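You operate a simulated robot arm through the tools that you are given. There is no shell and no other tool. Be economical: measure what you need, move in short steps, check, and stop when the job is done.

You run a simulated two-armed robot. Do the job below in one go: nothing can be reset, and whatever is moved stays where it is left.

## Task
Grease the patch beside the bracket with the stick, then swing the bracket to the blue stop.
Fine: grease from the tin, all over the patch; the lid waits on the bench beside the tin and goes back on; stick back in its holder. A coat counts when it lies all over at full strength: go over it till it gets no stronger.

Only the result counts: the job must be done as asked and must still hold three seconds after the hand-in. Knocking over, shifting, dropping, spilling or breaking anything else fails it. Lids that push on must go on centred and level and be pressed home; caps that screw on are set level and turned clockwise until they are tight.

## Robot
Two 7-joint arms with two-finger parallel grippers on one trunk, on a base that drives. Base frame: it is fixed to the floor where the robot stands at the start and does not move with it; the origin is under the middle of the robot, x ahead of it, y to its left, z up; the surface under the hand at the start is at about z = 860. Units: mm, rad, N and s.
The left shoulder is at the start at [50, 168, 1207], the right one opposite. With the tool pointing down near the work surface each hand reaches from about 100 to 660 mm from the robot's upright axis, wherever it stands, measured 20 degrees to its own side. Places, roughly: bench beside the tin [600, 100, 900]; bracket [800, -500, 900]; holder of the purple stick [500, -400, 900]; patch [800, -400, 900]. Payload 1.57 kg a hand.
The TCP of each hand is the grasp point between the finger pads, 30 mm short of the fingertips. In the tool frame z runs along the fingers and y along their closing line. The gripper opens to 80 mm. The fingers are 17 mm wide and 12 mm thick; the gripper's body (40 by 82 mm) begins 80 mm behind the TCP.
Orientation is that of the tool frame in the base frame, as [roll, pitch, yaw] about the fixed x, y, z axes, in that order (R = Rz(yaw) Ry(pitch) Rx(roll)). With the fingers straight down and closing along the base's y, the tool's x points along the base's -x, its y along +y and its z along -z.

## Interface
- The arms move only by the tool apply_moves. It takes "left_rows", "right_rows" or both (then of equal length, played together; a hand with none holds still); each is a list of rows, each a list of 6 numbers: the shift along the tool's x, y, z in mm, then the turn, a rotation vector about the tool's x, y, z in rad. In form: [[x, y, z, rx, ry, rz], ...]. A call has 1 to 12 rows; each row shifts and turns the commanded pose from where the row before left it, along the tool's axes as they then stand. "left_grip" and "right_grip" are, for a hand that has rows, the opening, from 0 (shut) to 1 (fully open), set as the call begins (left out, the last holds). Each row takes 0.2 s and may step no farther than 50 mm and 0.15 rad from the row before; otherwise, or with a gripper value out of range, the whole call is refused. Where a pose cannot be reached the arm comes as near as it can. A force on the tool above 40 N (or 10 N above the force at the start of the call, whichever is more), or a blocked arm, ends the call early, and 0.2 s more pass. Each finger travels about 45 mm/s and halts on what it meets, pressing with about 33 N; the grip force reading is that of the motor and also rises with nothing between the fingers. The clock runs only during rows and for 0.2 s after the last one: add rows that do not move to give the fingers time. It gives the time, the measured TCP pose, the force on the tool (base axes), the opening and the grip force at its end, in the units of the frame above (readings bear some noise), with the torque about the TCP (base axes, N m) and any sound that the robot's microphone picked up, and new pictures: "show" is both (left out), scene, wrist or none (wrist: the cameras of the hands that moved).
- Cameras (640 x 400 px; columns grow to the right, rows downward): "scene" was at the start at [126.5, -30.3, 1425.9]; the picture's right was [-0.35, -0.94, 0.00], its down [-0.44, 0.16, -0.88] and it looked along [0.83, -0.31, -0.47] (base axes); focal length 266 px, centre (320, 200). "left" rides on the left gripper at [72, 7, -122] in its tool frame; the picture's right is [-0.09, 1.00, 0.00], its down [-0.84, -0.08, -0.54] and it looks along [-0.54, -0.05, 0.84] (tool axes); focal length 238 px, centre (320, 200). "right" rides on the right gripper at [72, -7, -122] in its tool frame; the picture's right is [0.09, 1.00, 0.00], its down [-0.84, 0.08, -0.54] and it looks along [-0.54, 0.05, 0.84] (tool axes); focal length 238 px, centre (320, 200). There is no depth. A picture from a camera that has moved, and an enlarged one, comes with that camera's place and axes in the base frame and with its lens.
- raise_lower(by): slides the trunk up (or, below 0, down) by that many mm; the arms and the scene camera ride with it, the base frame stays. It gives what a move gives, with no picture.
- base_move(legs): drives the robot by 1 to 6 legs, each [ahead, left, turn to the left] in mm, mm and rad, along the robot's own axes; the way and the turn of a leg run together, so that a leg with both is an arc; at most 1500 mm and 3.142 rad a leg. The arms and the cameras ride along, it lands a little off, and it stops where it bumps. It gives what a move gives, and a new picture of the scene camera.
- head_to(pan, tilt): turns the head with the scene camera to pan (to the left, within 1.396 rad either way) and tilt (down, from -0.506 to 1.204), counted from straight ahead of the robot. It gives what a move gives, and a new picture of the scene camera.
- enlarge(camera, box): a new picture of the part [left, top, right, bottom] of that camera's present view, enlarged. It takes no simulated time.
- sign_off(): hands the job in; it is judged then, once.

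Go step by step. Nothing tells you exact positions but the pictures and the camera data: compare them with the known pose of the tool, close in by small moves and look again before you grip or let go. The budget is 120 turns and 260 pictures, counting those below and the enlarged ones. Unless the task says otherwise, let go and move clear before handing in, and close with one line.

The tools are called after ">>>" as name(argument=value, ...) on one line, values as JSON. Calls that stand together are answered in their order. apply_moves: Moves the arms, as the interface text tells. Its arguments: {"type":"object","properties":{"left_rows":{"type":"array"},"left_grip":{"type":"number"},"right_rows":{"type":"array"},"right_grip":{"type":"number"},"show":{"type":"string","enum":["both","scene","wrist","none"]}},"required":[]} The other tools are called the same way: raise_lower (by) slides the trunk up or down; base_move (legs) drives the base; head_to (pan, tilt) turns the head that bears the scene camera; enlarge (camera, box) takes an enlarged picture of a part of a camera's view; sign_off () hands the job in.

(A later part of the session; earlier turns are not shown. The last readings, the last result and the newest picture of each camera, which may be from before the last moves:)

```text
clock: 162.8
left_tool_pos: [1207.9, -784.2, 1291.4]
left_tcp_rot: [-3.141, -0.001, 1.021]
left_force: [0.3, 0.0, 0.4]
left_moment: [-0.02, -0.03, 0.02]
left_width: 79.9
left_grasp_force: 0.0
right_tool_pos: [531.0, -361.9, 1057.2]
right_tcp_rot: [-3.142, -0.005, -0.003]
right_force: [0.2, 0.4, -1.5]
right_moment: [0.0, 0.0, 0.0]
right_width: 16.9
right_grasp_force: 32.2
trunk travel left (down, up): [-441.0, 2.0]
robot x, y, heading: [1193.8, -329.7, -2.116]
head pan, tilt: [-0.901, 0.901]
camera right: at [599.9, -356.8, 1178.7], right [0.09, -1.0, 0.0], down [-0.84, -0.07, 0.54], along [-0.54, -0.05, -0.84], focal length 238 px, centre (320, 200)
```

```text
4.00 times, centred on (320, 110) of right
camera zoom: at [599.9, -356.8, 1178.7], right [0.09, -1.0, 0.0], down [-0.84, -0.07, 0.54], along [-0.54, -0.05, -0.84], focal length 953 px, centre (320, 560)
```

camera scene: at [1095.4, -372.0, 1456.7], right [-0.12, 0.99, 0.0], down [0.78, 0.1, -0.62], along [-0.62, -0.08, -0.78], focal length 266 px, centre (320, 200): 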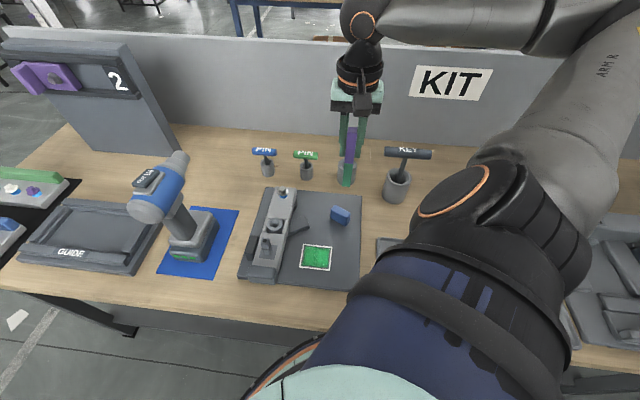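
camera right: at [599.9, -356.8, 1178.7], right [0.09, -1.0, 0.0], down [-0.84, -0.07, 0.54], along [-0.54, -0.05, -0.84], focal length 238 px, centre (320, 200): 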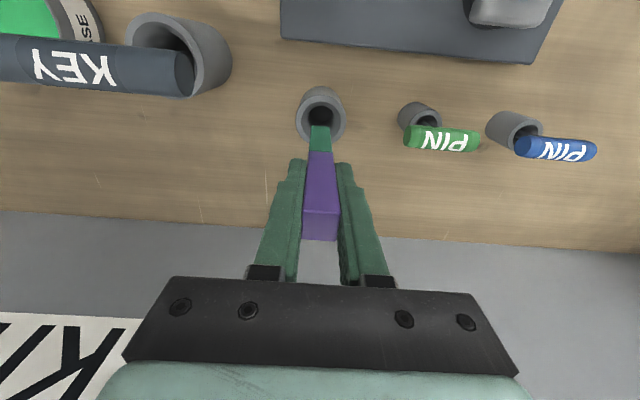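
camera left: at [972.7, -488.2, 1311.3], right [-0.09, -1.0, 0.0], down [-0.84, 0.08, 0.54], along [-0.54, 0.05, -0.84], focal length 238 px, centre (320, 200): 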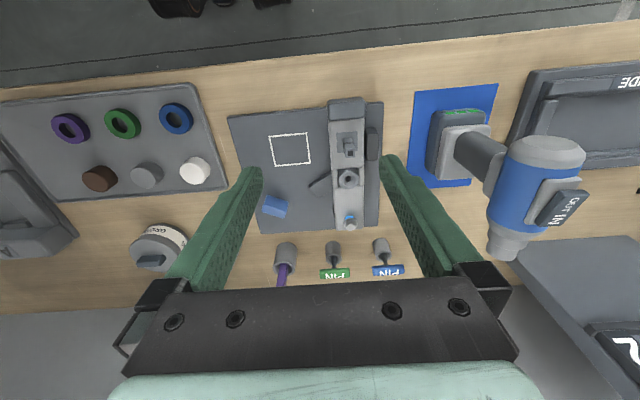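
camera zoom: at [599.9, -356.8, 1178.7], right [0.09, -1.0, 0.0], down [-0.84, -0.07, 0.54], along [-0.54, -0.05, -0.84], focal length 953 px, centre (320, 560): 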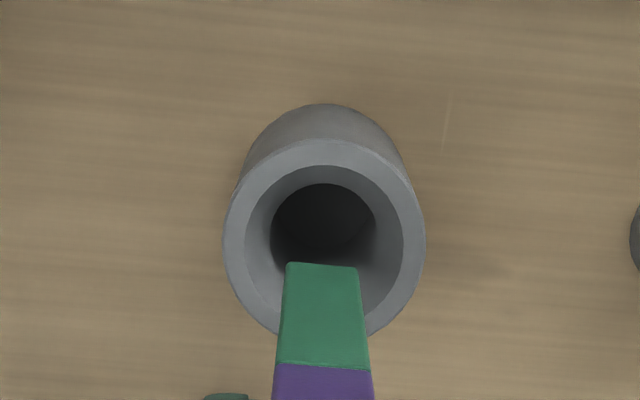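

Aligned with the holder. I insert the stick down.

>>> apply_moves(right_rows=[[0, 2.5, 20, 0, 0.004, 0], [0, 0, 25, 0, 0, 0], [0, 0, 20, 0, 0, 0]], show="wrist")

>>> enlarge(camera="scene", box=[290, 80, 410, 200])

```text
clock: 163.6
left_tool_pos: [1209.1, -785.3, 1291.7]
left_tcp_rot: [-3.141, 0.0, 1.023]
left_force: [-0.1, -0.3, -1.2]
left_moment: [0.01, -0.03, -0.03]
left_width: 79.9
left_grasp_force: 0.1
right_tool_pos: [530.9, -363.5, 994.6]
right_tcp_rot: [-3.138, -0.009, -0.002]
right_force: [7.6, 6.4, 2.6]
right_moment: [0.43, -0.58, -0.03]
right_width: 17.0
right_grasp_force: 32.4
trunk travel left (down, up): [-441.0, 2.0]
robot x, y, heading: [1190.4, -328.7, -2.115]
head pan, tilt: [-0.901, 0.901]
camera right: at [600.2, -358.5, 1115.2], right [0.09, -1.0, 0.0], down [-0.84, -0.08, 0.53], along [-0.53, -0.05, -0.85], focal length 238 px, centre (320, 200)
```

right: 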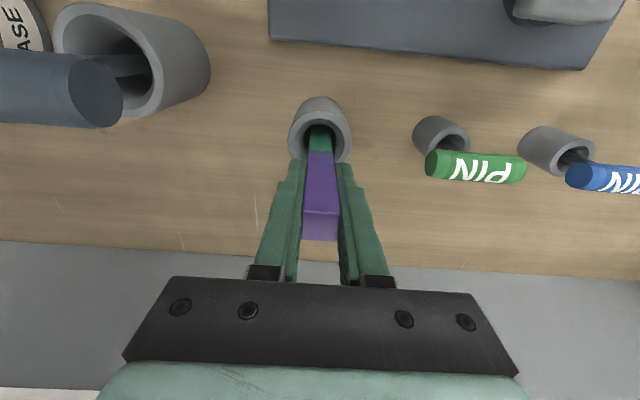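

```text
3.33 times, centred on (350, 140) of scene
camera zoom: at [1097.4, -370.9, 1456.9], right [-0.12, 0.99, 0.0], down [0.78, 0.1, -0.62], along [-0.62, -0.08, -0.78], focal length 888 px, centre (220, 400)
```

zoom: 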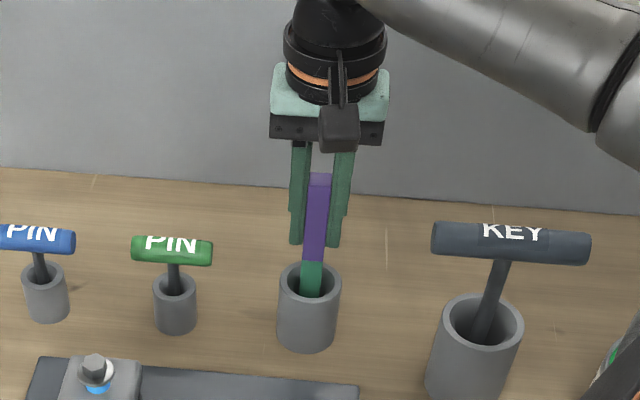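

Slight side load; I relieve it toward +x,+y and continue down.

>>> apply_moves(right_rows=[[1.5, -1.5, 0, 0, 0.006, 0], [0, 0, 0, 0, 0, 0]], show="none")

>>> apply_moves(right_rows=[[0, 0, 4, 0, 0, 0], [0, 0, 4, 0, 0, 0]], show="none")

```text
clock: 164.2
left_tool_pos: [1207.2, -785.6, 1290.4]
left_tcp_rot: [-3.14, 0.002, 1.021]
left_force: [-0.6, -0.2, 0.1]
left_moment: [-0.01, 0.03, 0.01]
left_width: 80.0
left_grasp_force: 0.1
right_tool_pos: [530.7, -363.9, 994.8]
right_tcp_rot: [-3.141, -0.013, -0.004]
right_force: [2.8, 5.0, -0.7]
right_moment: [0.43, -0.21, -0.03]
right_width: 17.3
right_grasp_force: 32.5
trunk travel left (down, up): [-441.0, 2.0]
robot x, y, heading: [1190.4, -328.2, -2.12]
head pan, tilt: [-0.901, 0.901]
```

```text
clock: 164.8
left_tool_pos: [1207.7, -786.2, 1292.0]
left_tcp_rot: [-3.14, 0.002, 1.022]
left_force: [-0.6, 0.3, -1.1]
left_moment: [-0.01, 0.03, -0.01]
left_width: 80.1
left_grasp_force: 0.0
right_tool_pos: [530.3, -363.0, 986.5]
right_tcp_rot: [3.141, -0.014, -0.004]
right_force: [2.4, 5.1, 1.2]
right_moment: [0.44, -0.23, -0.02]
right_width: 17.1
right_grasp_force: 32.4
trunk travel left (down, up): [-441.0, 2.0]
robot x, y, heading: [1188.4, -334.3, -2.12]
head pan, tilt: [-0.901, 0.901]
```

>>> apply_moves(right_rows=[[0, -1, 0, 0, -0.013, 0], [0, 0, 3, 0, 0, 0], [0, 0, 2, 0, 0, 0]], show="none")

>>> apply_moves(right_rows=[[0, 0, 2, 0, 0, 0], [0, 0, 1, 0, 0, 0]], show="wrist")

```text
clock: 165.6
left_tool_pos: [1207.6, -785.8, 1291.0]
left_tcp_rot: [3.141, 0.002, 1.022]
left_force: [-1.2, -0.2, -0.6]
left_moment: [0.0, 0.01, 0.02]
left_width: 80.0
left_grasp_force: 0.1
right_tool_pos: [532.6, -362.9, 982.2]
right_tcp_rot: [3.139, 0.001, -0.004]
right_force: [4.7, 0.1, 3.2]
right_moment: [0.13, -0.53, 0.0]
right_width: 17.1
right_grasp_force: 32.1
trunk travel left (down, up): [-441.0, 2.0]
robot x, y, heading: [1190.8, -330.8, -2.12]
head pan, tilt: [-0.901, 0.901]
```

```text
clock: 166.2
left_tool_pos: [1208.2, -784.7, 1291.1]
left_tcp_rot: [-3.141, 0.002, 1.023]
left_force: [-0.2, -0.5, 0.2]
left_moment: [-0.01, -0.04, -0.01]
left_width: 80.0
left_grasp_force: 0.0
right_tool_pos: [530.9, -362.2, 979.7]
right_tcp_rot: [3.141, 0.002, -0.004]
right_force: [5.4, 1.0, 8.3]
right_moment: [0.16, -0.62, -0.03]
right_width: 17.1
right_grasp_force: 32.1
trunk travel left (down, up): [-441.0, 2.0]
robot x, y, heading: [1188.9, -331.7, -2.12]
head pan, tilt: [-0.901, 0.901]
camera right: at [602.5, -357.3, 1100.7], right [0.09, -1.0, 0.0], down [-0.84, -0.07, 0.54], along [-0.54, -0.05, -0.84], focal length 238 px, centre (320, 200)
```

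right: 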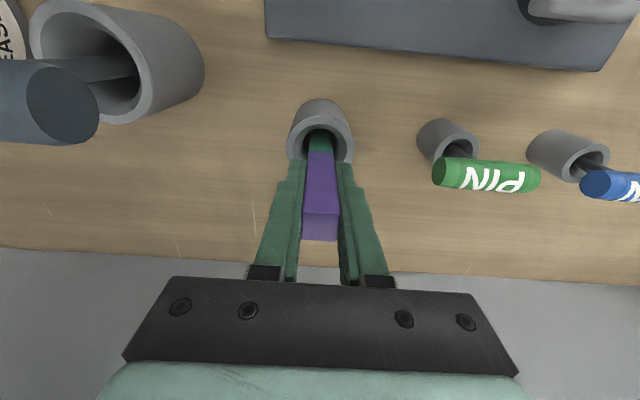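

>>> apply_moves(right_rows=[[1, 0, 1, 0, 0, 0], [0, 0, 1, 0, 0, 0]], show="none")

>>> enlarge(camera="scene", box=[290, 80, 410, 200])

```text
clock: 166.8
left_tool_pos: [1210.4, -784.9, 1291.6]
left_tcp_rot: [-3.14, 0.001, 1.024]
left_force: [-0.3, 0.2, -0.5]
left_moment: [0.0, -0.03, -0.02]
left_width: 80.2
left_grasp_force: 0.1
right_tool_pos: [532.4, -363.2, 979.1]
right_tcp_rot: [3.139, 0.007, -0.006]
right_force: [0.8, 3.3, 21.5]
right_moment: [0.23, -0.22, -0.01]
right_width: 17.1
right_grasp_force: 32.0
trunk travel left (down, up): [-441.0, 2.0]
robot x, y, heading: [1194.7, -328.3, -2.116]
head pan, tilt: [-0.901, 0.901]
```

```text
3.33 times, centred on (350, 140) of scene
camera zoom: at [1098.7, -371.6, 1457.2], right [-0.12, 0.99, 0.0], down [0.78, 0.1, -0.62], along [-0.62, -0.08, -0.78], focal length 888 px, centre (220, 400)
```

zoom: 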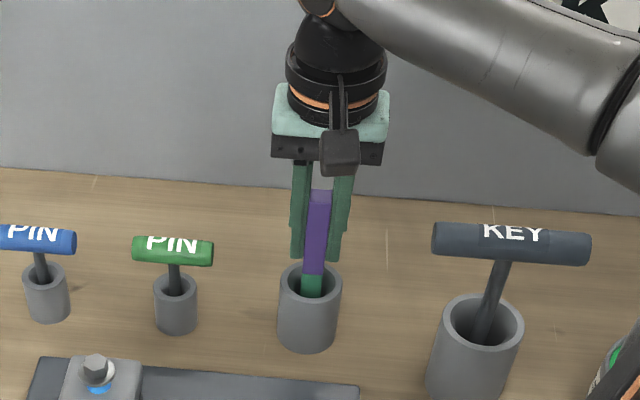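

Seated on the holder's floor. I ease, open halfway, and rise straight up.

>>> apply_moves(right_rows=[[0, 0, -1.5, 0, 0, 0], [0, 0, 0, 0, 0, 0], [0, 0, 0, 0, 0, 0], [0, 0, -20, 0, 0, 0], [0, 0, -35, 0, 0, 0], [0, 0, -40, 0, 0, 0], [0, 0, -40, 0, 0, 0]], right_grip=0.5, show="wrist")

>>> enlarge(camera="scene", box=[230, 100, 430, 220])

```text
clock: 168.4
left_tool_pos: [1207.6, -784.6, 1289.9]
left_tcp_rot: [-3.141, 0.0, 1.022]
left_force: [0.7, -0.4, 0.1]
left_moment: [0.01, 0.02, 0.01]
left_width: 80.1
left_grasp_force: 0.0
right_tool_pos: [532.6, -363.0, 1114.2]
right_tcp_rot: [-3.142, 0.0, -0.004]
right_force: [0.7, -0.4, -0.2]
right_moment: [-0.01, 0.0, 0.02]
right_width: 40.0
right_grasp_force: 0.0
trunk travel left (down, up): [-441.0, 2.0]
robot x, y, heading: [1194.3, -329.2, -2.119]
head pan, tilt: [-0.901, 0.901]
camera right: at [603.5, -357.8, 1233.7], right [0.09, -1.0, 0.0], down [-0.84, -0.07, 0.54], along [-0.54, -0.05, -0.84], focal length 238 px, centre (320, 200)
```

right: 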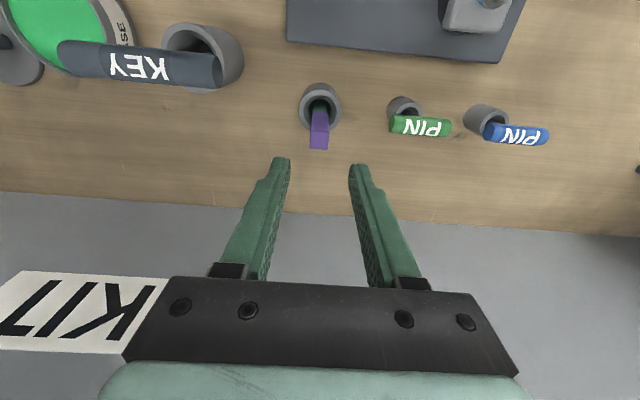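

```text
3.20 times, centred on (330, 160) of scene
camera zoom: at [1096.4, -372.0, 1456.7], right [-0.12, 0.99, 0.0], down [0.78, 0.1, -0.62], along [-0.62, -0.08, -0.78], focal length 853 px, centre (288, 328)
```

zoom: 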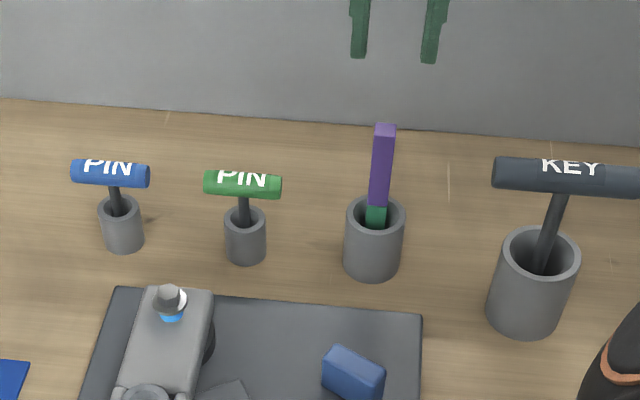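

Stick is back as it stood. Now I go back to the lid by the same route.

>>> apply_moves(right_rows=[[5, 0, -30, 0, 0, 0], [4, -47, 0, 0, 0, 0], [4, -47, 0, 0, 0, 0], [4, -47, 0, 0, 0, 0], [4, -47, 0, 0, 0, 0], [4, -47, 0, 0, 0, 0], [4, -47, 0, 0, 0, 0], [4, -47, 0, 0, 0, 0], [4, -47, 0, 0, 0, 0], [4, -47, 0, 0, 0, 0]], right_grip=1.0, show="wrist")

```text
clock: 170.6
left_tool_pos: [1207.3, -785.6, 1292.4]
left_tcp_rot: [-3.141, 0.002, 1.023]
left_force: [0.7, 0.0, 0.2]
left_moment: [-0.02, -0.01, 0.0]
left_width: 80.0
left_grasp_force: 0.0
right_tool_pos: [574.8, 60.0, 1143.0]
right_tcp_rot: [-3.141, 0.0, -0.002]
right_force: [0.2, 0.8, 0.4]
right_moment: [-0.01, -0.02, -0.01]
right_width: 80.1
right_grasp_force: 0.1
trunk travel left (down, up): [-441.0, 2.0]
robot x, y, heading: [1189.3, -333.5, -2.119]
head pan, tilt: [-0.901, 0.901]
camera right: at [646.3, 66.3, 1263.4], right [0.09, -1.0, 0.0], down [-0.84, -0.08, 0.54], along [-0.54, -0.05, -0.84], focal length 238 px, centre (320, 200)
```

right: 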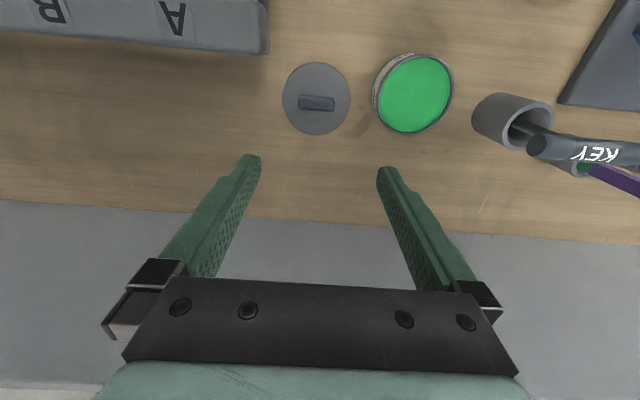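

>>> apply_moves(right_rows=[[0, 0, 45, 0, -0.02, 0], [0, 0, 45, 0, 0, 0], [0, 0, 45, 0, 0, 0], [0, 0, 45, 0, 0, 0], [0, 0, 45, 0, 0, 0]], show="wrist")

```text
clock: 171.8
left_tool_pos: [1206.9, -784.3, 1290.6]
left_tcp_rot: [3.141, 0.001, 1.023]
left_force: [-0.3, 0.9, -1.0]
left_moment: [0.02, -0.01, -0.03]
left_width: 80.0
left_grasp_force: 0.0
right_tool_pos: [568.7, 60.3, 916.6]
right_tcp_rot: [3.141, 0.021, -0.002]
right_force: [1.0, -0.8, 1.2]
right_moment: [-0.01, -0.03, 0.01]
right_width: 79.9
right_grasp_force: 0.2
trunk travel left (down, up): [-441.0, 2.0]
robot x, y, heading: [1194.4, -329.8, -2.116]
head pan, tilt: [-0.901, 0.901]
camera right: at [642.3, 66.7, 1036.3], right [0.09, -1.0, 0.0], down [-0.83, -0.07, 0.56], along [-0.56, -0.05, -0.83], focal length 238 px, centre (320, 200)
```

right: 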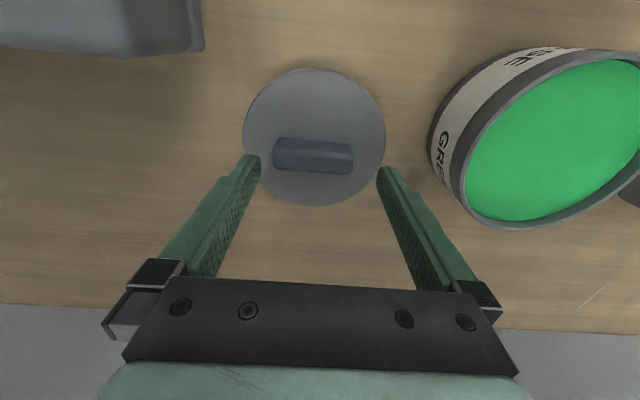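

>>> apply_moves(right_rows=[[5.5, -1, 8, 0, 0, 0], [0, 0, 7, 0, 0, 0], [0, 0, 2, 0, 0, 0]], show="wrist")

```text
clock: 172.6
left_tool_pos: [1207.5, -786.4, 1291.4]
left_tcp_rot: [-3.141, -0.002, 1.023]
left_force: [1.1, 1.0, -0.5]
left_moment: [0.02, -0.01, 0.0]
left_width: 80.1
left_grasp_force: 0.1
right_tool_pos: [574.9, 60.4, 901.4]
right_tcp_rot: [-3.141, 0.021, -0.005]
right_force: [0.0, 0.4, 0.3]
right_moment: [-0.01, -0.02, -0.06]
right_width: 80.0
right_grasp_force: 0.1
trunk travel left (down, up): [-441.0, 2.0]
robot x, y, heading: [1188.0, -328.0, -2.116]
head pan, tilt: [-0.901, 0.901]
camera right: at [648.6, 67.5, 1020.4], right [0.09, -1.0, 0.0], down [-0.83, -0.07, 0.56], along [-0.56, -0.05, -0.83], focal length 238 px, centre (320, 200)
```

right: 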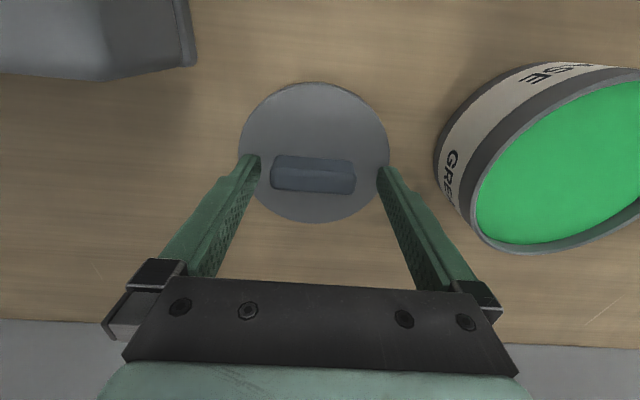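

>>> apply_moves(right_rows=[[0, -2.5, 2, 0, 0, 0], [0, 0, 1, 0, 0, 0]], show="none")

>>> apply_moves(right_rows=[[0, 0, 0, 0, 0, 0], [0, 0, 0, 0, 0, 0], [0, 0, 0, 0, 0, 0], [0, 0, 0, 0, 0, 0], [0, 0, 0, 0, 0, 0]], right_grip=0.2, show="wrist")

```text
clock: 173.2
left_tool_pos: [1207.2, -785.3, 1291.3]
left_tcp_rot: [-3.141, 0.0, 1.023]
left_force: [0.0, -0.5, -0.9]
left_moment: [-0.03, -0.02, 0.0]
left_width: 80.1
left_grasp_force: 0.1
right_tool_pos: [576.4, 63.0, 898.5]
right_tcp_rot: [3.141, 0.019, -0.004]
right_force: [0.2, -0.4, 0.3]
right_moment: [-0.02, 0.01, -0.01]
right_width: 80.1
right_grasp_force: 0.1
trunk travel left (down, up): [-441.0, 2.0]
robot x, y, heading: [1190.8, -329.1, -2.117]
head pan, tilt: [-0.901, 0.901]
```

```text
clock: 174.4
left_tool_pos: [1207.4, -785.1, 1291.1]
left_tcp_rot: [-3.141, 0.001, 1.022]
left_force: [-0.3, -0.1, 0.7]
left_moment: [-0.01, 0.0, 0.01]
left_width: 79.6
left_grasp_force: 0.1
right_tool_pos: [576.5, 63.2, 897.9]
right_tcp_rot: [-3.14, 0.021, -0.004]
right_force: [-0.4, 0.7, 0.1]
right_moment: [-0.03, 0.0, 0.04]
right_width: 54.6
right_grasp_force: 33.0
trunk travel left (down, up): [-441.0, 2.0]
robot x, y, heading: [1187.7, -331.5, -2.119]
head pan, tilt: [-0.901, 0.901]
camera right: at [649.2, 69.0, 1017.3], right [0.09, -1.0, 0.0], down [-0.83, -0.07, 0.56], along [-0.56, -0.05, -0.83], focal length 238 px, centre (320, 200)
```

right: 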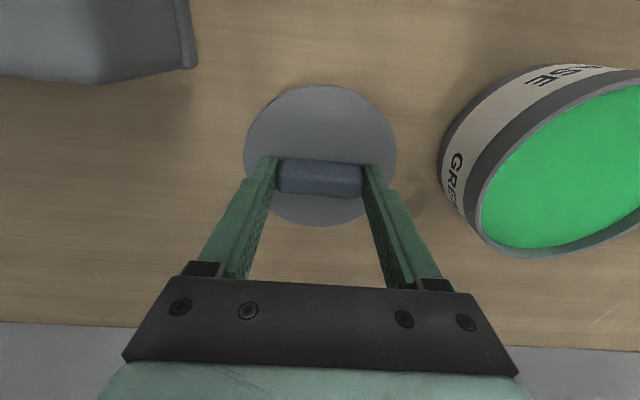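

Lid gripped as before. I lift it and take it above the tin.

>>> apply_moves(right_rows=[[0, 0, -20, 0, 0, 0], [0, 0, -45, 0, 0, 0], [0, 0, -45, 0, 0, 0], [0, 0, -25, 0, 0, 0], [7, 45, 0, 0, 0, 0], [7, 45, 0, 0, 0, 0], [7, 44.5, 0, 0, 0, 0]], show="wrist")

```text
clock: 176.0
left_tool_pos: [1207.5, -786.4, 1291.0]
left_tcp_rot: [3.142, 0.0, 1.023]
left_force: [0.7, -0.6, -0.3]
left_moment: [0.02, -0.01, -0.01]
left_width: 80.0
left_grasp_force: 0.0
right_tool_pos: [598.9, -69.3, 1033.0]
right_tcp_rot: [-3.139, 0.019, -0.005]
right_force: [0.4, 0.1, -1.2]
right_moment: [0.01, -0.02, -0.01]
right_width: 55.3
right_grasp_force: 33.1
trunk travel left (down, up): [-441.0, 2.0]
robot x, y, heading: [1193.5, -330.4, -2.12]
head pan, tilt: [-0.901, 0.901]
camera right: at [672.2, -64.4, 1151.9], right [0.09, -1.0, 0.0], down [-0.83, -0.07, 0.56], along [-0.56, -0.05, -0.83], focal length 238 px, centre (320, 200)
```

right: 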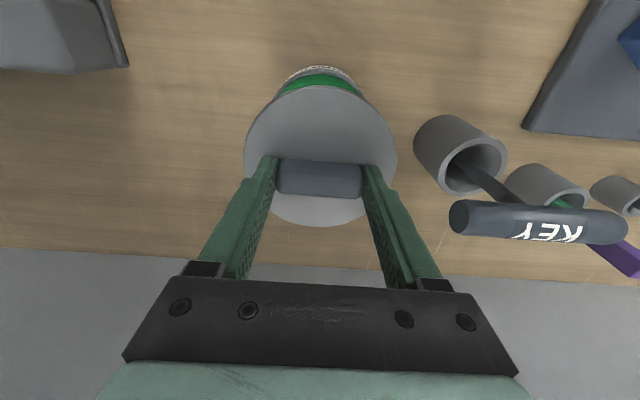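

>>> apply_moves(right_rows=[[1.5, 0.5, 40, 0, 0, 0], [1, 0, 25, 0, 0, 0]], show="wrist")

>>> enlarge(camera="right", box=[220, 60, 420, 200])

```text
clock: 176.6
left_tool_pos: [1207.7, -784.4, 1292.2]
left_tcp_rot: [-3.141, 0.001, 1.022]
left_force: [0.5, 0.8, 0.5]
left_moment: [-0.01, -0.02, 0.03]
left_width: 80.1
left_grasp_force: 0.1
right_tool_pos: [599.1, -70.1, 967.1]
right_tcp_rot: [3.141, 0.022, -0.004]
right_force: [0.4, -0.7, -0.4]
right_moment: [0.0, 0.0, 0.0]
right_width: 54.8
right_grasp_force: 32.9
trunk travel left (down, up): [-441.0, 2.0]
robot x, y, heading: [1193.0, -332.0, -2.113]
head pan, tilt: [-0.901, 0.901]
camera right: at [672.9, -65.2, 1085.9], right [0.09, -1.0, 0.0], down [-0.83, -0.07, 0.56], along [-0.56, -0.05, -0.83], focal length 238 px, centre (320, 200)
```

right: 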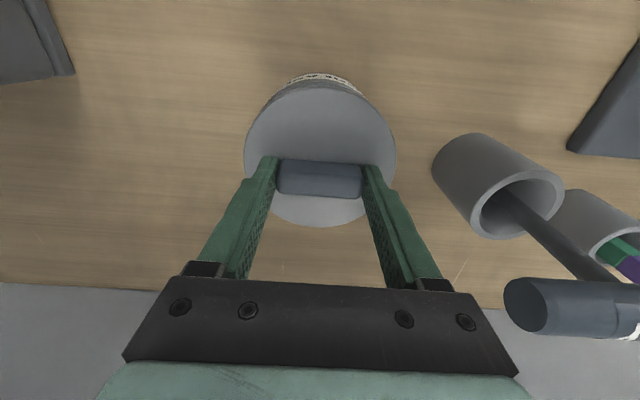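

```text
2.86 times, centred on (320, 130) of right
camera zoom: at [672.9, -65.2, 1085.9], right [0.09, -1.0, 0.0], down [-0.83, -0.07, 0.56], along [-0.56, -0.05, -0.83], focal length 681 px, centre (320, 400)
```

zoom: 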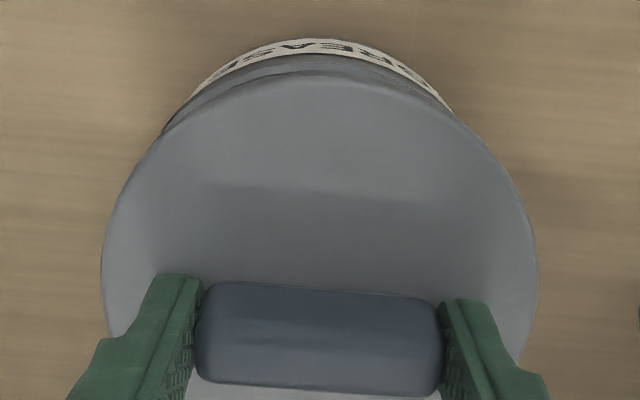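

Alignment looks within a millimetre. I lower it on slowly.

>>> apply_moves(right_rows=[[0.5, 0.5, 5, 0, 0, 0], [0, 0, 4, 0, 0, 0], [0, 0, 2, 0, 0, 0]], show="none")

>>> enlarge(camera="right", box=[220, 60, 420, 200])

```text
clock: 177.4
left_tool_pos: [1209.2, -785.6, 1291.3]
left_tcp_rot: [3.141, 0.001, 1.022]
left_force: [0.4, 1.0, 0.0]
left_moment: [-0.03, 0.04, -0.01]
left_width: 79.8
left_grasp_force: 0.0
right_tool_pos: [601.1, -71.9, 956.7]
right_tcp_rot: [-3.141, 0.019, -0.005]
right_force: [-1.1, 0.0, -0.4]
right_moment: [-0.01, 0.0, -0.02]
right_width: 54.9
right_grasp_force: 33.0
trunk travel left (down, up): [-441.0, 2.0]
robot x, y, heading: [1190.6, -330.0, -2.118]
head pan, tilt: [-0.901, 0.901]
```

```text
2.86 times, centred on (320, 130) of right
camera zoom: at [673.9, -66.1, 1075.7], right [0.09, -1.0, 0.0], down [-0.83, -0.07, 0.56], along [-0.56, -0.05, -0.83], focal length 681 px, centre (320, 400)
```

zoom: 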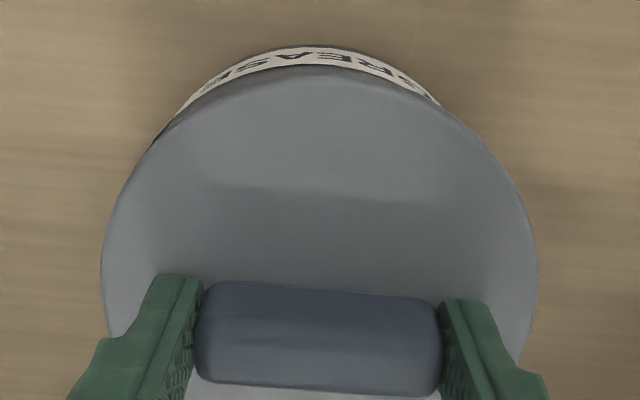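

The tin shows slightly more on the left, so I shift the lid ~1.3 mm to +y and recheck.

>>> apply_moves(right_rows=[[0, -1.3, 0, 0, 0, 0], [0, 0, 1.5, 0, 0, 0]], show="none")

>>> enlarge(camera="right", box=[220, 60, 420, 200])

```text
clock: 178.0
left_tool_pos: [1206.9, -786.0, 1290.4]
left_tcp_rot: [3.142, 0.0, 1.024]
left_force: [0.1, -0.9, 0.0]
left_moment: [-0.01, 0.0, -0.01]
left_width: 80.1
left_grasp_force: 0.1
right_tool_pos: [602.0, -71.4, 955.2]
right_tcp_rot: [-3.14, 0.02, -0.003]
right_force: [0.1, -0.2, -0.8]
right_moment: [-0.01, 0.0, -0.03]
right_width: 55.0
right_grasp_force: 33.3
trunk travel left (down, up): [-441.0, 2.0]
robot x, y, heading: [1191.4, -330.5, -2.119]
head pan, tilt: [-0.901, 0.901]
```

```text
2.86 times, centred on (320, 130) of right
camera zoom: at [674.0, -65.0, 1073.8], right [0.09, -1.0, 0.0], down [-0.83, -0.07, 0.56], along [-0.56, -0.05, -0.83], focal length 681 px, centre (320, 400)
```

zoom: 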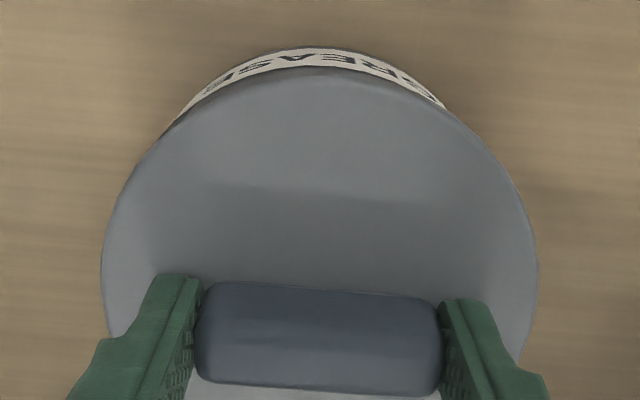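

Symmetric now. I press it down.

>>> apply_moves(right_rows=[[-1, -0.4, 2, 0, 0, 0], [0, 0, 1, 0, 0, 0]], show="none")

>>> apply_moves(right_rows=[[0, 0, 2, 0, 0, 0], [0, 0, 2, 0, 0, 0], [0, 0, 2, 0, 0, 0]], show="none")

```text
clock: 178.6
left_tool_pos: [1208.6, -785.5, 1291.7]
left_tcp_rot: [-3.14, 0.001, 1.024]
left_force: [-1.0, -0.4, 0.6]
left_moment: [0.0, -0.05, 0.01]
left_width: 79.8
left_grasp_force: 0.1
right_tool_pos: [600.5, -70.1, 952.5]
right_tcp_rot: [-3.14, 0.02, -0.006]
right_force: [1.2, 5.2, 14.4]
right_moment: [-0.04, -0.78, 0.17]
right_width: 54.7
right_grasp_force: 32.6
trunk travel left (down, up): [-441.0, 2.0]
robot x, y, heading: [1194.7, -331.1, -2.12]
head pan, tilt: [-0.901, 0.901]
heard: snap
```

```text
clock: 179.2
left_tool_pos: [1210.4, -786.1, 1289.9]
left_tcp_rot: [-3.138, 0.001, 1.021]
left_force: [-0.1, 0.5, -0.3]
left_moment: [0.03, 0.01, -0.02]
left_width: 80.2
left_grasp_force: 0.0
right_tool_pos: [601.3, -69.6, 952.2]
right_tcp_rot: [-3.139, 0.031, -0.007]
right_force: [7.8, -0.6, 23.9]
right_moment: [-0.41, -0.23, 0.24]
right_width: 55.1
right_grasp_force: 32.8
trunk travel left (down, up): [-441.0, 2.0]
robot x, y, heading: [1193.6, -333.2, -2.119]
head pan, tilt: [-0.901, 0.901]
stopped in row 3 (right hand): the force on the tool passed its limit at 42 N (the readings are from after the stop); the commanded pose is now the measured one
```

The lid snapped home and was pressed firmly. I ease, open and rise.

>>> apply_moves(right_rows=[[0, 0, -1.5, 0, 0, 0], [0, 0, 0, 0, 0, 0], [0, 0, 0, 0, 0, 0], [0, 0, 0, 0, 0, 0], [0, 0, -15, 0, 0, 0], [0, 0, -40, 0, 0, 0], [0, 0, -45, 0, 0, 0], [0, 0, -45, 0, 0, 0]], right_grip=1.0, show="wrist")

>>> enlarge(camera="right", box=[240, 60, 400, 160])

```text
clock: 181.0
left_tool_pos: [1207.7, -785.4, 1290.9]
left_tcp_rot: [-3.141, 0.0, 1.021]
left_force: [0.6, 0.2, -0.3]
left_moment: [-0.03, -0.01, -0.03]
left_width: 80.0
left_grasp_force: 0.0
right_tool_pos: [600.7, -69.1, 1096.0]
right_tcp_rot: [-3.139, 0.025, -0.006]
right_force: [0.3, 0.3, -0.3]
right_moment: [0.0, 0.0, 0.02]
right_width: 80.3
right_grasp_force: 0.0
trunk travel left (down, up): [-441.0, 2.0]
robot x, y, heading: [1192.7, -331.3, -2.114]
head pan, tilt: [-0.901, 0.901]
camera right: at [674.7, -65.0, 1215.1], right [0.09, -1.0, 0.0], down [-0.82, -0.07, 0.56], along [-0.56, -0.04, -0.83], focal length 238 px, centre (320, 200)
```

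right: 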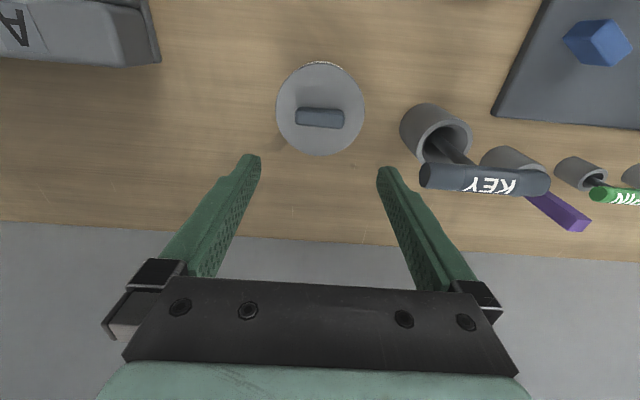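

```text
4.00 times, centred on (320, 110) of right
camera zoom: at [674.7, -65.0, 1215.1], right [0.09, -1.0, 0.0], down [-0.82, -0.07, 0.56], along [-0.56, -0.04, -0.83], focal length 953 px, centre (320, 560)
```

zoom: 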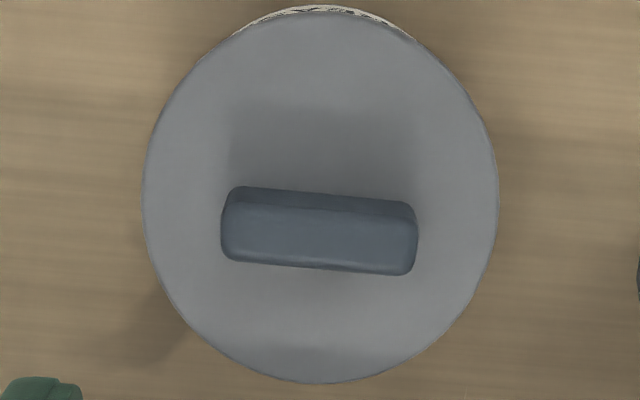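

Lid is on, level and home. Next the bracket: I bring the right hand (closing it) above it, then back the robot off.

>>> apply_moves(right_rows=[[13, 45, -5, 0, 0.025, 0], [13, 45, -5, 0, 0, 0], [13, 45, -5, 0, 0, 0], [13, 45, -5, 0, 0, 0], [13, 45, -5, 0, 0, 0], [13, 45, -5, 0, 0, 0], [13, 45, -5, 0, 0, 0], [13, 45, 0, 0, 0, 0], [13, 45, 0, 0, 0, 0]], right_grip=0.0, show="none")

>>> base_move(legs=[[-47, 77, 0]])

>>> enlarge(camera="right", box=[220, 0, 460, 200])

```text
clock: 183.0
left_tool_pos: [1207.7, -786.5, 1290.9]
left_tcp_rot: [-3.141, -0.001, 1.023]
left_force: [-0.2, 0.2, -0.1]
left_moment: [0.01, 0.0, -0.02]
left_width: 80.0
left_grasp_force: 0.1
right_tool_pos: [715.7, -475.8, 1127.0]
right_tcp_rot: [-3.137, -0.001, -0.01]
right_force: [0.0, 0.6, -0.4]
right_moment: [0.03, -0.01, 0.0]
right_width: 0.1
right_grasp_force: 21.3
trunk travel left (down, up): [-441.0, 2.0]
robot x, y, heading: [1189.1, -330.6, -2.122]
head pan, tilt: [-0.901, 0.901]
```

```text
clock: 184.4
left_tool_pos: [1297.4, -785.5, 1289.9]
left_tcp_rot: [-3.141, 0.002, 1.023]
left_force: [0.6, -0.2, 0.4]
left_moment: [0.02, 0.03, 0.03]
left_width: 80.3
left_grasp_force: 0.1
right_tool_pos: [806.8, -473.8, 1128.1]
right_tcp_rot: [-3.14, 0.002, -0.006]
right_force: [-0.5, -0.1, 0.1]
right_moment: [0.0, 0.01, -0.02]
right_width: 0.1
right_grasp_force: 21.0
trunk travel left (down, up): [-441.0, 2.0]
robot x, y, heading: [1281.5, -325.5, -2.116]
head pan, tilt: [-0.901, 0.901]
camera scene: at [1186.8, -372.0, 1456.8], right [-0.12, 0.99, 0.0], down [0.78, 0.1, -0.62], along [-0.62, -0.08, -0.78], focal length 266 px, centre (320, 200)
```

scene: 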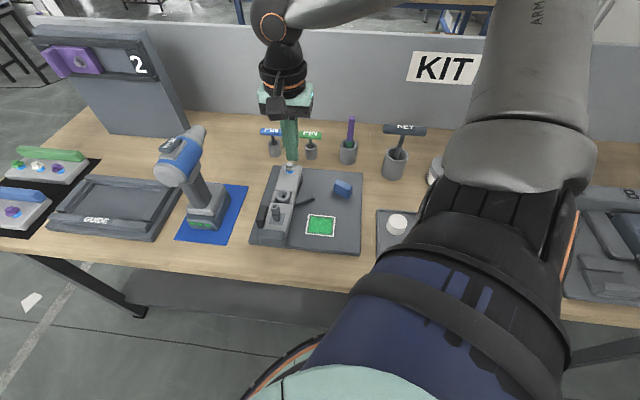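

```text
2.00 times, centred on (340, 100) of right
camera zoom: at [877.5, -468.7, 1249.0], right [0.09, -1.0, 0.0], down [-0.84, -0.07, 0.54], along [-0.54, -0.04, -0.84], focal length 477 px, centre (280, 400)
```

zoom: 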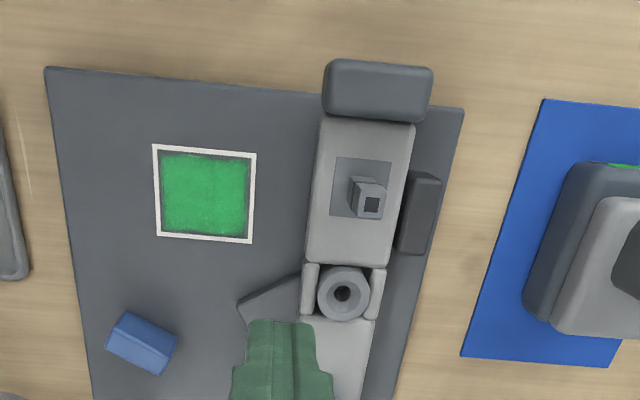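

Post on the bracket ≈[828,-527], top z≈950. I position the closed fingers on its −y side and come down.

>>> apply_moves(right_rows=[[10, 44, 0, 0, 0, 0], [10, 43, 0, 0, 0, 0], [0, 0, 45, 0, 0, 0], [0, 0, 45, 0, 0, 0], [0, 0, 45, 0, 0, 0], [0, 0, 25, 0, 0, 0]], show="both")

>>> enlarge(camera="scene", box=[230, 140, 370, 260])

```text
clock: 185.8
left_tool_pos: [1297.5, -784.8, 1290.6]
left_tcp_rot: [-3.141, -0.001, 1.022]
left_force: [0.6, -0.1, -0.1]
left_moment: [-0.01, 0.0, 0.01]
left_width: 79.9
left_grasp_force: 0.1
right_tool_pos: [824.4, -561.1, 966.6]
right_tcp_rot: [-3.139, 0.002, -0.007]
right_force: [-0.2, -0.3, 0.2]
right_moment: [-0.01, -0.02, -0.01]
right_width: 0.0
right_grasp_force: 21.9
trunk travel left (down, up): [-441.0, 2.0]
robot x, y, heading: [1279.4, -329.9, -2.122]
head pan, tilt: [-0.901, 0.901]
camera scene: at [1186.1, -372.2, 1456.7], right [-0.12, 0.99, 0.0], down [0.78, 0.1, -0.62], along [-0.62, -0.08, -0.78], focal length 266 px, centre (320, 200)
camera right: at [896.2, -556.3, 1086.7], right [0.08, -1.0, 0.0], down [-0.84, -0.07, 0.54], along [-0.54, -0.04, -0.84], focal length 238 px, centre (320, 200)
```

scene: 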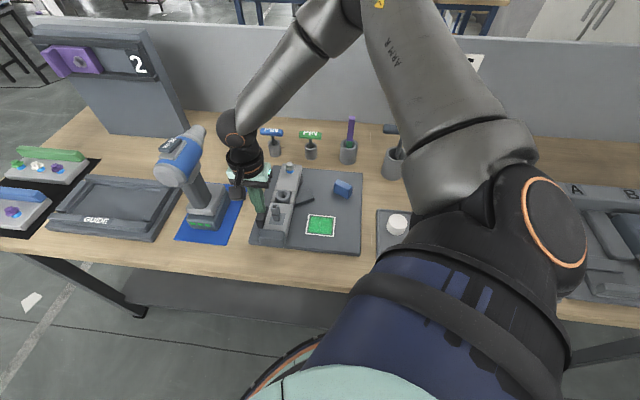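
right: 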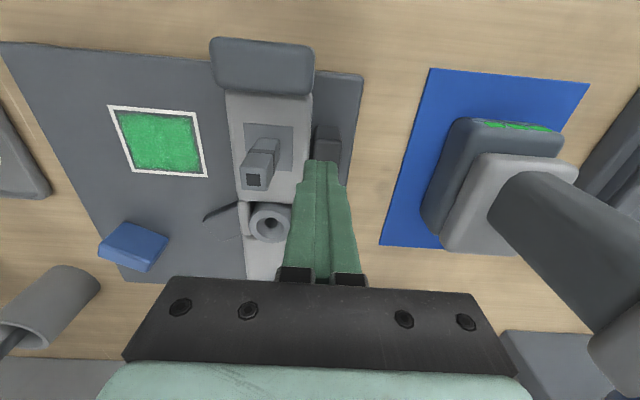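

```text
3.33 times, centred on (300, 200) of scene
camera zoom: at [1186.1, -372.2, 1456.7], right [-0.12, 0.99, 0.0], down [0.78, 0.1, -0.62], along [-0.62, -0.08, -0.78], focal length 888 px, centre (387, 200)
```

zoom: 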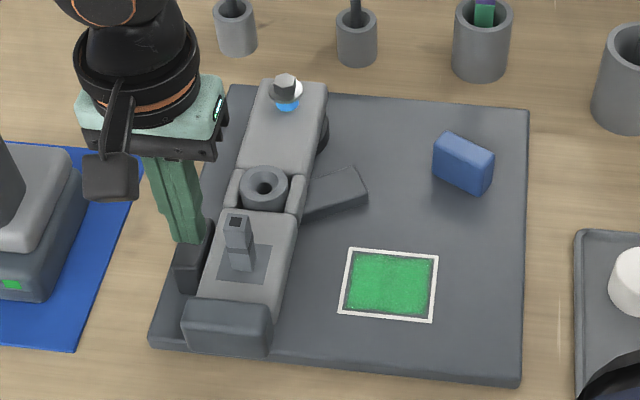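

I lower 20 mm beside the post and approach it.

>>> apply_moves(right_rows=[[0, 0, 10, 0, 0, 0], [0, 0, 10, 0, 0, 0], [0, -12, 0, 0, 0, 0]], show="wrist")

```text
clock: 186.6
left_tool_pos: [1297.8, -785.1, 1291.9]
left_tcp_rot: [-3.14, 0.002, 1.024]
left_force: [-0.2, -0.2, 0.3]
left_moment: [-0.02, 0.0, -0.01]
left_width: 80.0
left_grasp_force: 0.1
right_tool_pos: [824.8, -547.7, 947.8]
right_tcp_rot: [-3.141, 0.001, -0.008]
right_force: [0.6, 0.8, 1.2]
right_moment: [0.03, -0.01, 0.02]
right_width: 0.0
right_grasp_force: 21.3
trunk travel left (down, up): [-441.0, 2.0]
robot x, y, heading: [1282.8, -327.9, -2.12]
head pan, tilt: [-0.901, 0.901]
camera right: at [896.2, -542.8, 1068.5], right [0.08, -1.0, 0.0], down [-0.84, -0.07, 0.54], along [-0.54, -0.04, -0.84], focal length 238 px, centre (320, 200)
```

right: 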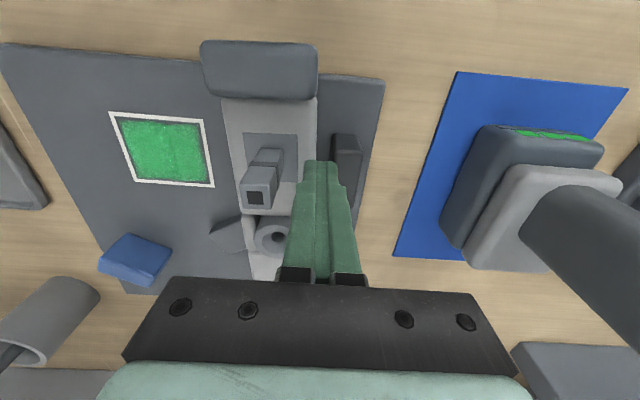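

Now I start pushing toward +y, gently.

>>> apply_moves(right_rows=[[0, -8, 0, 0, 0, 0], [0, -8, 0, 0, 0, 0], [0, -8, 0, 0, 0, 0], [0, -8, 0, 0, 0, 0]], show="both")

```text
clock: 187.6
left_tool_pos: [1297.0, -784.0, 1290.5]
left_tcp_rot: [3.141, 0.001, 1.024]
left_force: [-0.1, 0.1, 0.1]
left_moment: [0.01, 0.01, -0.02]
left_width: 80.3
left_grasp_force: 0.0
right_tool_pos: [824.6, -516.9, 948.4]
right_tcp_rot: [-3.141, 0.002, -0.007]
right_force: [0.7, 0.8, 0.4]
right_moment: [-0.02, 0.02, 0.03]
right_width: 0.1
right_grasp_force: 21.5
trunk travel left (down, up): [-441.0, 2.0]
robot x, y, heading: [1280.4, -330.6, -2.121]
head pan, tilt: [-0.901, 0.901]
camera scene: at [1186.1, -371.9, 1456.7], right [-0.12, 0.99, 0.0], down [0.78, 0.1, -0.62], along [-0.62, -0.08, -0.78], focal length 266 px, centre (320, 200)
camera right: at [895.6, -511.3, 1069.2], right [0.09, -1.0, 0.0], down [-0.84, -0.07, 0.54], along [-0.54, -0.04, -0.84], focal length 238 px, centre (320, 200)
```

scene: 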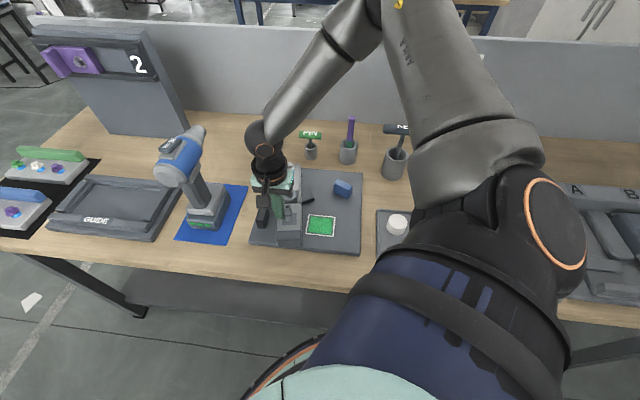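
right: 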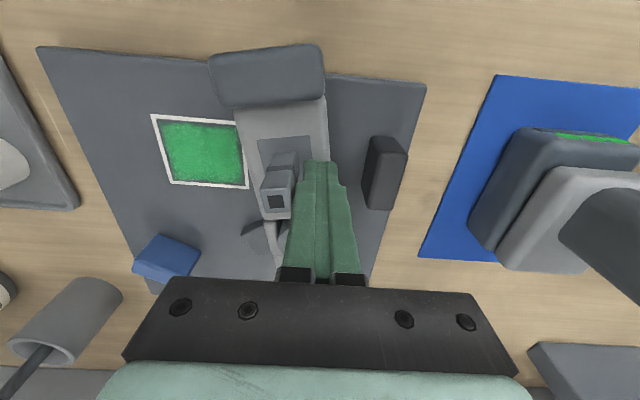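

The bracket swings freely. I follow the arc further.

>>> apply_moves(right_rows=[[-1, -10, 0, 0, 0, 0], [-2, -11, 0, 0, 0, 0], [-2.5, -11, 0, 0, 0, 0], [-2.5, -9.5, 0, 0, 0, 0], [-3, -9.5, 0, 0, 0, 0], [-3.5, -9.5, 0, 0, 0, 0], [-4.5, -9, 0, 0, 0, 0], [-4.7, -9, 0, 0, 0, 0], [-5, -8.5, 0, 0, 0, 0]], show="both")

```text
clock: 189.6
left_tool_pos: [1296.7, -785.2, 1291.1]
left_tcp_rot: [3.141, 0.001, 1.024]
left_force: [-0.1, 0.3, -0.6]
left_moment: [0.01, -0.01, -0.02]
left_width: 80.0
left_grasp_force: 0.2
right_tool_pos: [798.0, -428.2, 948.2]
right_tcp_rot: [-3.138, 0.001, -0.006]
right_force: [-0.7, -0.1, -0.7]
right_moment: [0.01, 0.01, 0.0]
right_width: 0.1
right_grasp_force: 21.3
trunk travel left (down, up): [-441.0, 2.0]
robot x, y, heading: [1279.2, -329.0, -2.12]
head pan, tilt: [-0.901, 0.901]
camera scene: at [1186.1, -371.7, 1456.7], right [-0.12, 0.99, 0.0], down [0.78, 0.1, -0.62], along [-0.62, -0.08, -0.78], focal length 266 px, centre (320, 200)
camera right: at [868.3, -422.8, 1068.8], right [0.09, -1.0, 0.0], down [-0.84, -0.07, 0.54], along [-0.54, -0.04, -0.84], focal length 238 px, centre (320, 200)
```

scene: 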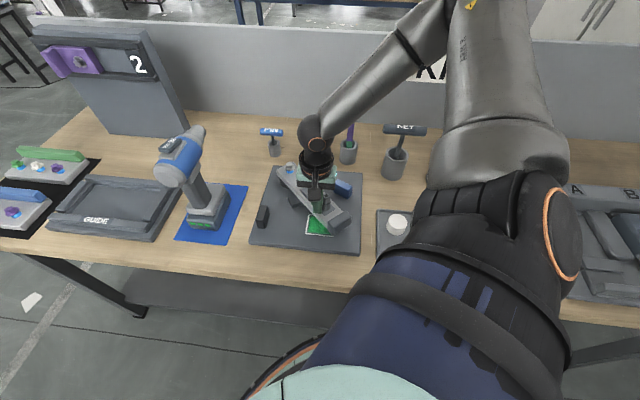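
right: 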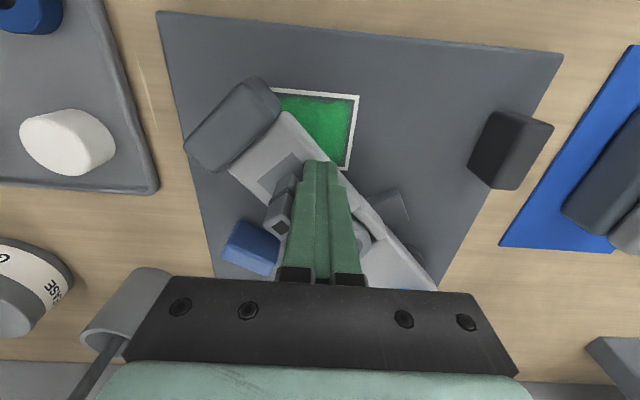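

Bracket approaches the blue stop. I continue with smaller steps until it touches.

>>> apply_moves(right_rows=[[-6, -8, 0, 0, 0, 0], [-6, -8, 0, 0, 0, 0], [-6, -8, 0, 0, 0, 0], [-5, -5, 0, 0, 0, 0]], show="both")

>>> enlarge(camera="right", box=[160, 100, 360, 260])

```text
clock: 190.6
left_tool_pos: [1297.4, -785.4, 1291.1]
left_tcp_rot: [-3.141, 0.001, 1.023]
left_force: [0.0, 0.6, -1.0]
left_moment: [0.0, -0.05, 0.01]
left_width: 80.3
left_grasp_force: 0.1
right_tool_pos: [774.7, -400.4, 948.1]
right_tcp_rot: [-3.14, 0.001, -0.005]
right_force: [0.8, 0.2, -0.3]
right_moment: [0.05, -0.02, -0.01]
right_width: 0.1
right_grasp_force: 21.4
trunk travel left (down, up): [-441.0, 2.0]
robot x, y, heading: [1280.2, -326.6, -2.116]
head pan, tilt: [-0.901, 0.901]
camera scene: at [1186.2, -371.9, 1456.7], right [-0.12, 0.99, 0.0], down [0.78, 0.1, -0.62], along [-0.62, -0.08, -0.78], focal length 266 px, centre (320, 200)
camera right: at [845.8, -395.3, 1068.6], right [0.09, -1.0, 0.0], down [-0.84, -0.07, 0.54], along [-0.54, -0.04, -0.84], focal length 238 px, centre (320, 200)
```

scene: 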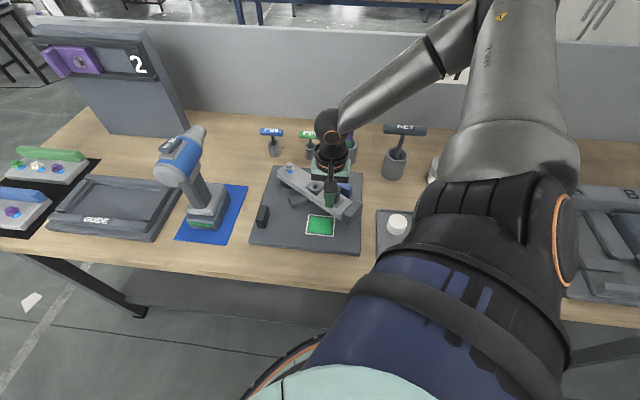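
right: 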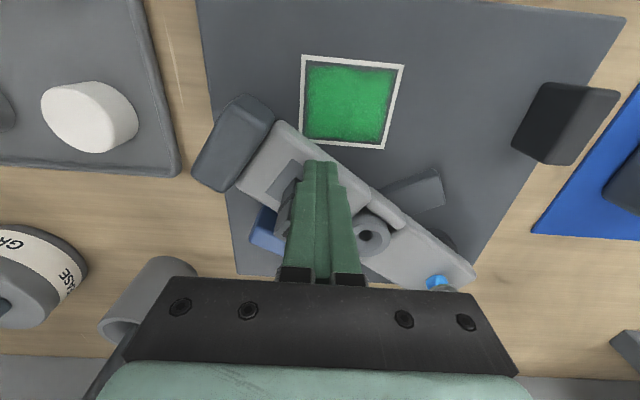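

```text
2.50 times, centred on (260, 180) of right
camera zoom: at [845.8, -395.3, 1068.6], right [0.09, -1.0, 0.0], down [-0.84, -0.07, 0.54], along [-0.54, -0.04, -0.84], focal length 596 px, centre (470, 250)
```

zoom: 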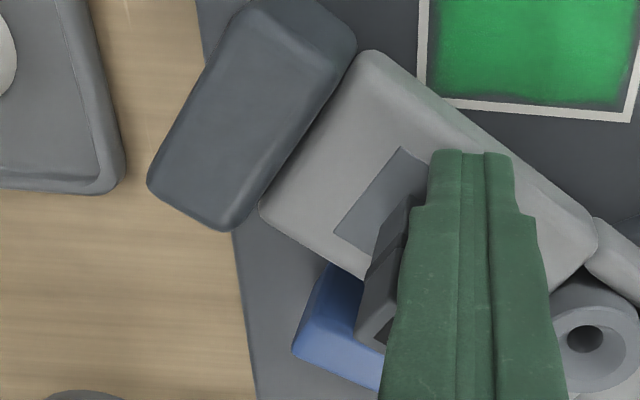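

Nearly there; I push by 3 mm steps until resistance.

>>> apply_moves(right_rows=[[-2.5, -2.5, 0, 0, 0, 0], [-2.5, -2.5, 0, 0, 0, 0], [-2.5, -2.5, 0, 0, 0, 0]], show="none")

>>> enlarge(camera="right", box=[160, 100, 360, 260])

```text
clock: 191.4
left_tool_pos: [1297.8, -784.9, 1291.2]
left_tcp_rot: [-3.141, 0.0, 1.022]
left_force: [0.6, 0.3, 0.2]
left_moment: [0.0, 0.0, -0.03]
left_width: 80.1
left_grasp_force: 0.0
right_tool_pos: [768.0, -392.7, 949.8]
right_tcp_rot: [-3.139, 0.001, -0.007]
right_force: [-0.2, 0.2, -0.2]
right_moment: [0.02, 0.02, 0.04]
right_width: 0.0
right_grasp_force: 21.2
trunk travel left (down, up): [-441.0, 2.0]
robot x, y, heading: [1281.7, -330.6, -2.116]
head pan, tilt: [-0.901, 0.901]
```

```text
2.50 times, centred on (260, 180) of right
camera zoom: at [838.8, -387.9, 1069.5], right [0.08, -1.0, 0.0], down [-0.84, -0.07, 0.54], along [-0.54, -0.04, -0.84], focal length 596 px, centre (470, 250)
```

zoom: 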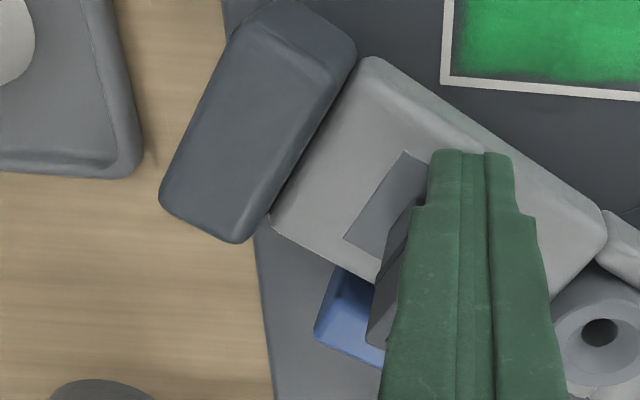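

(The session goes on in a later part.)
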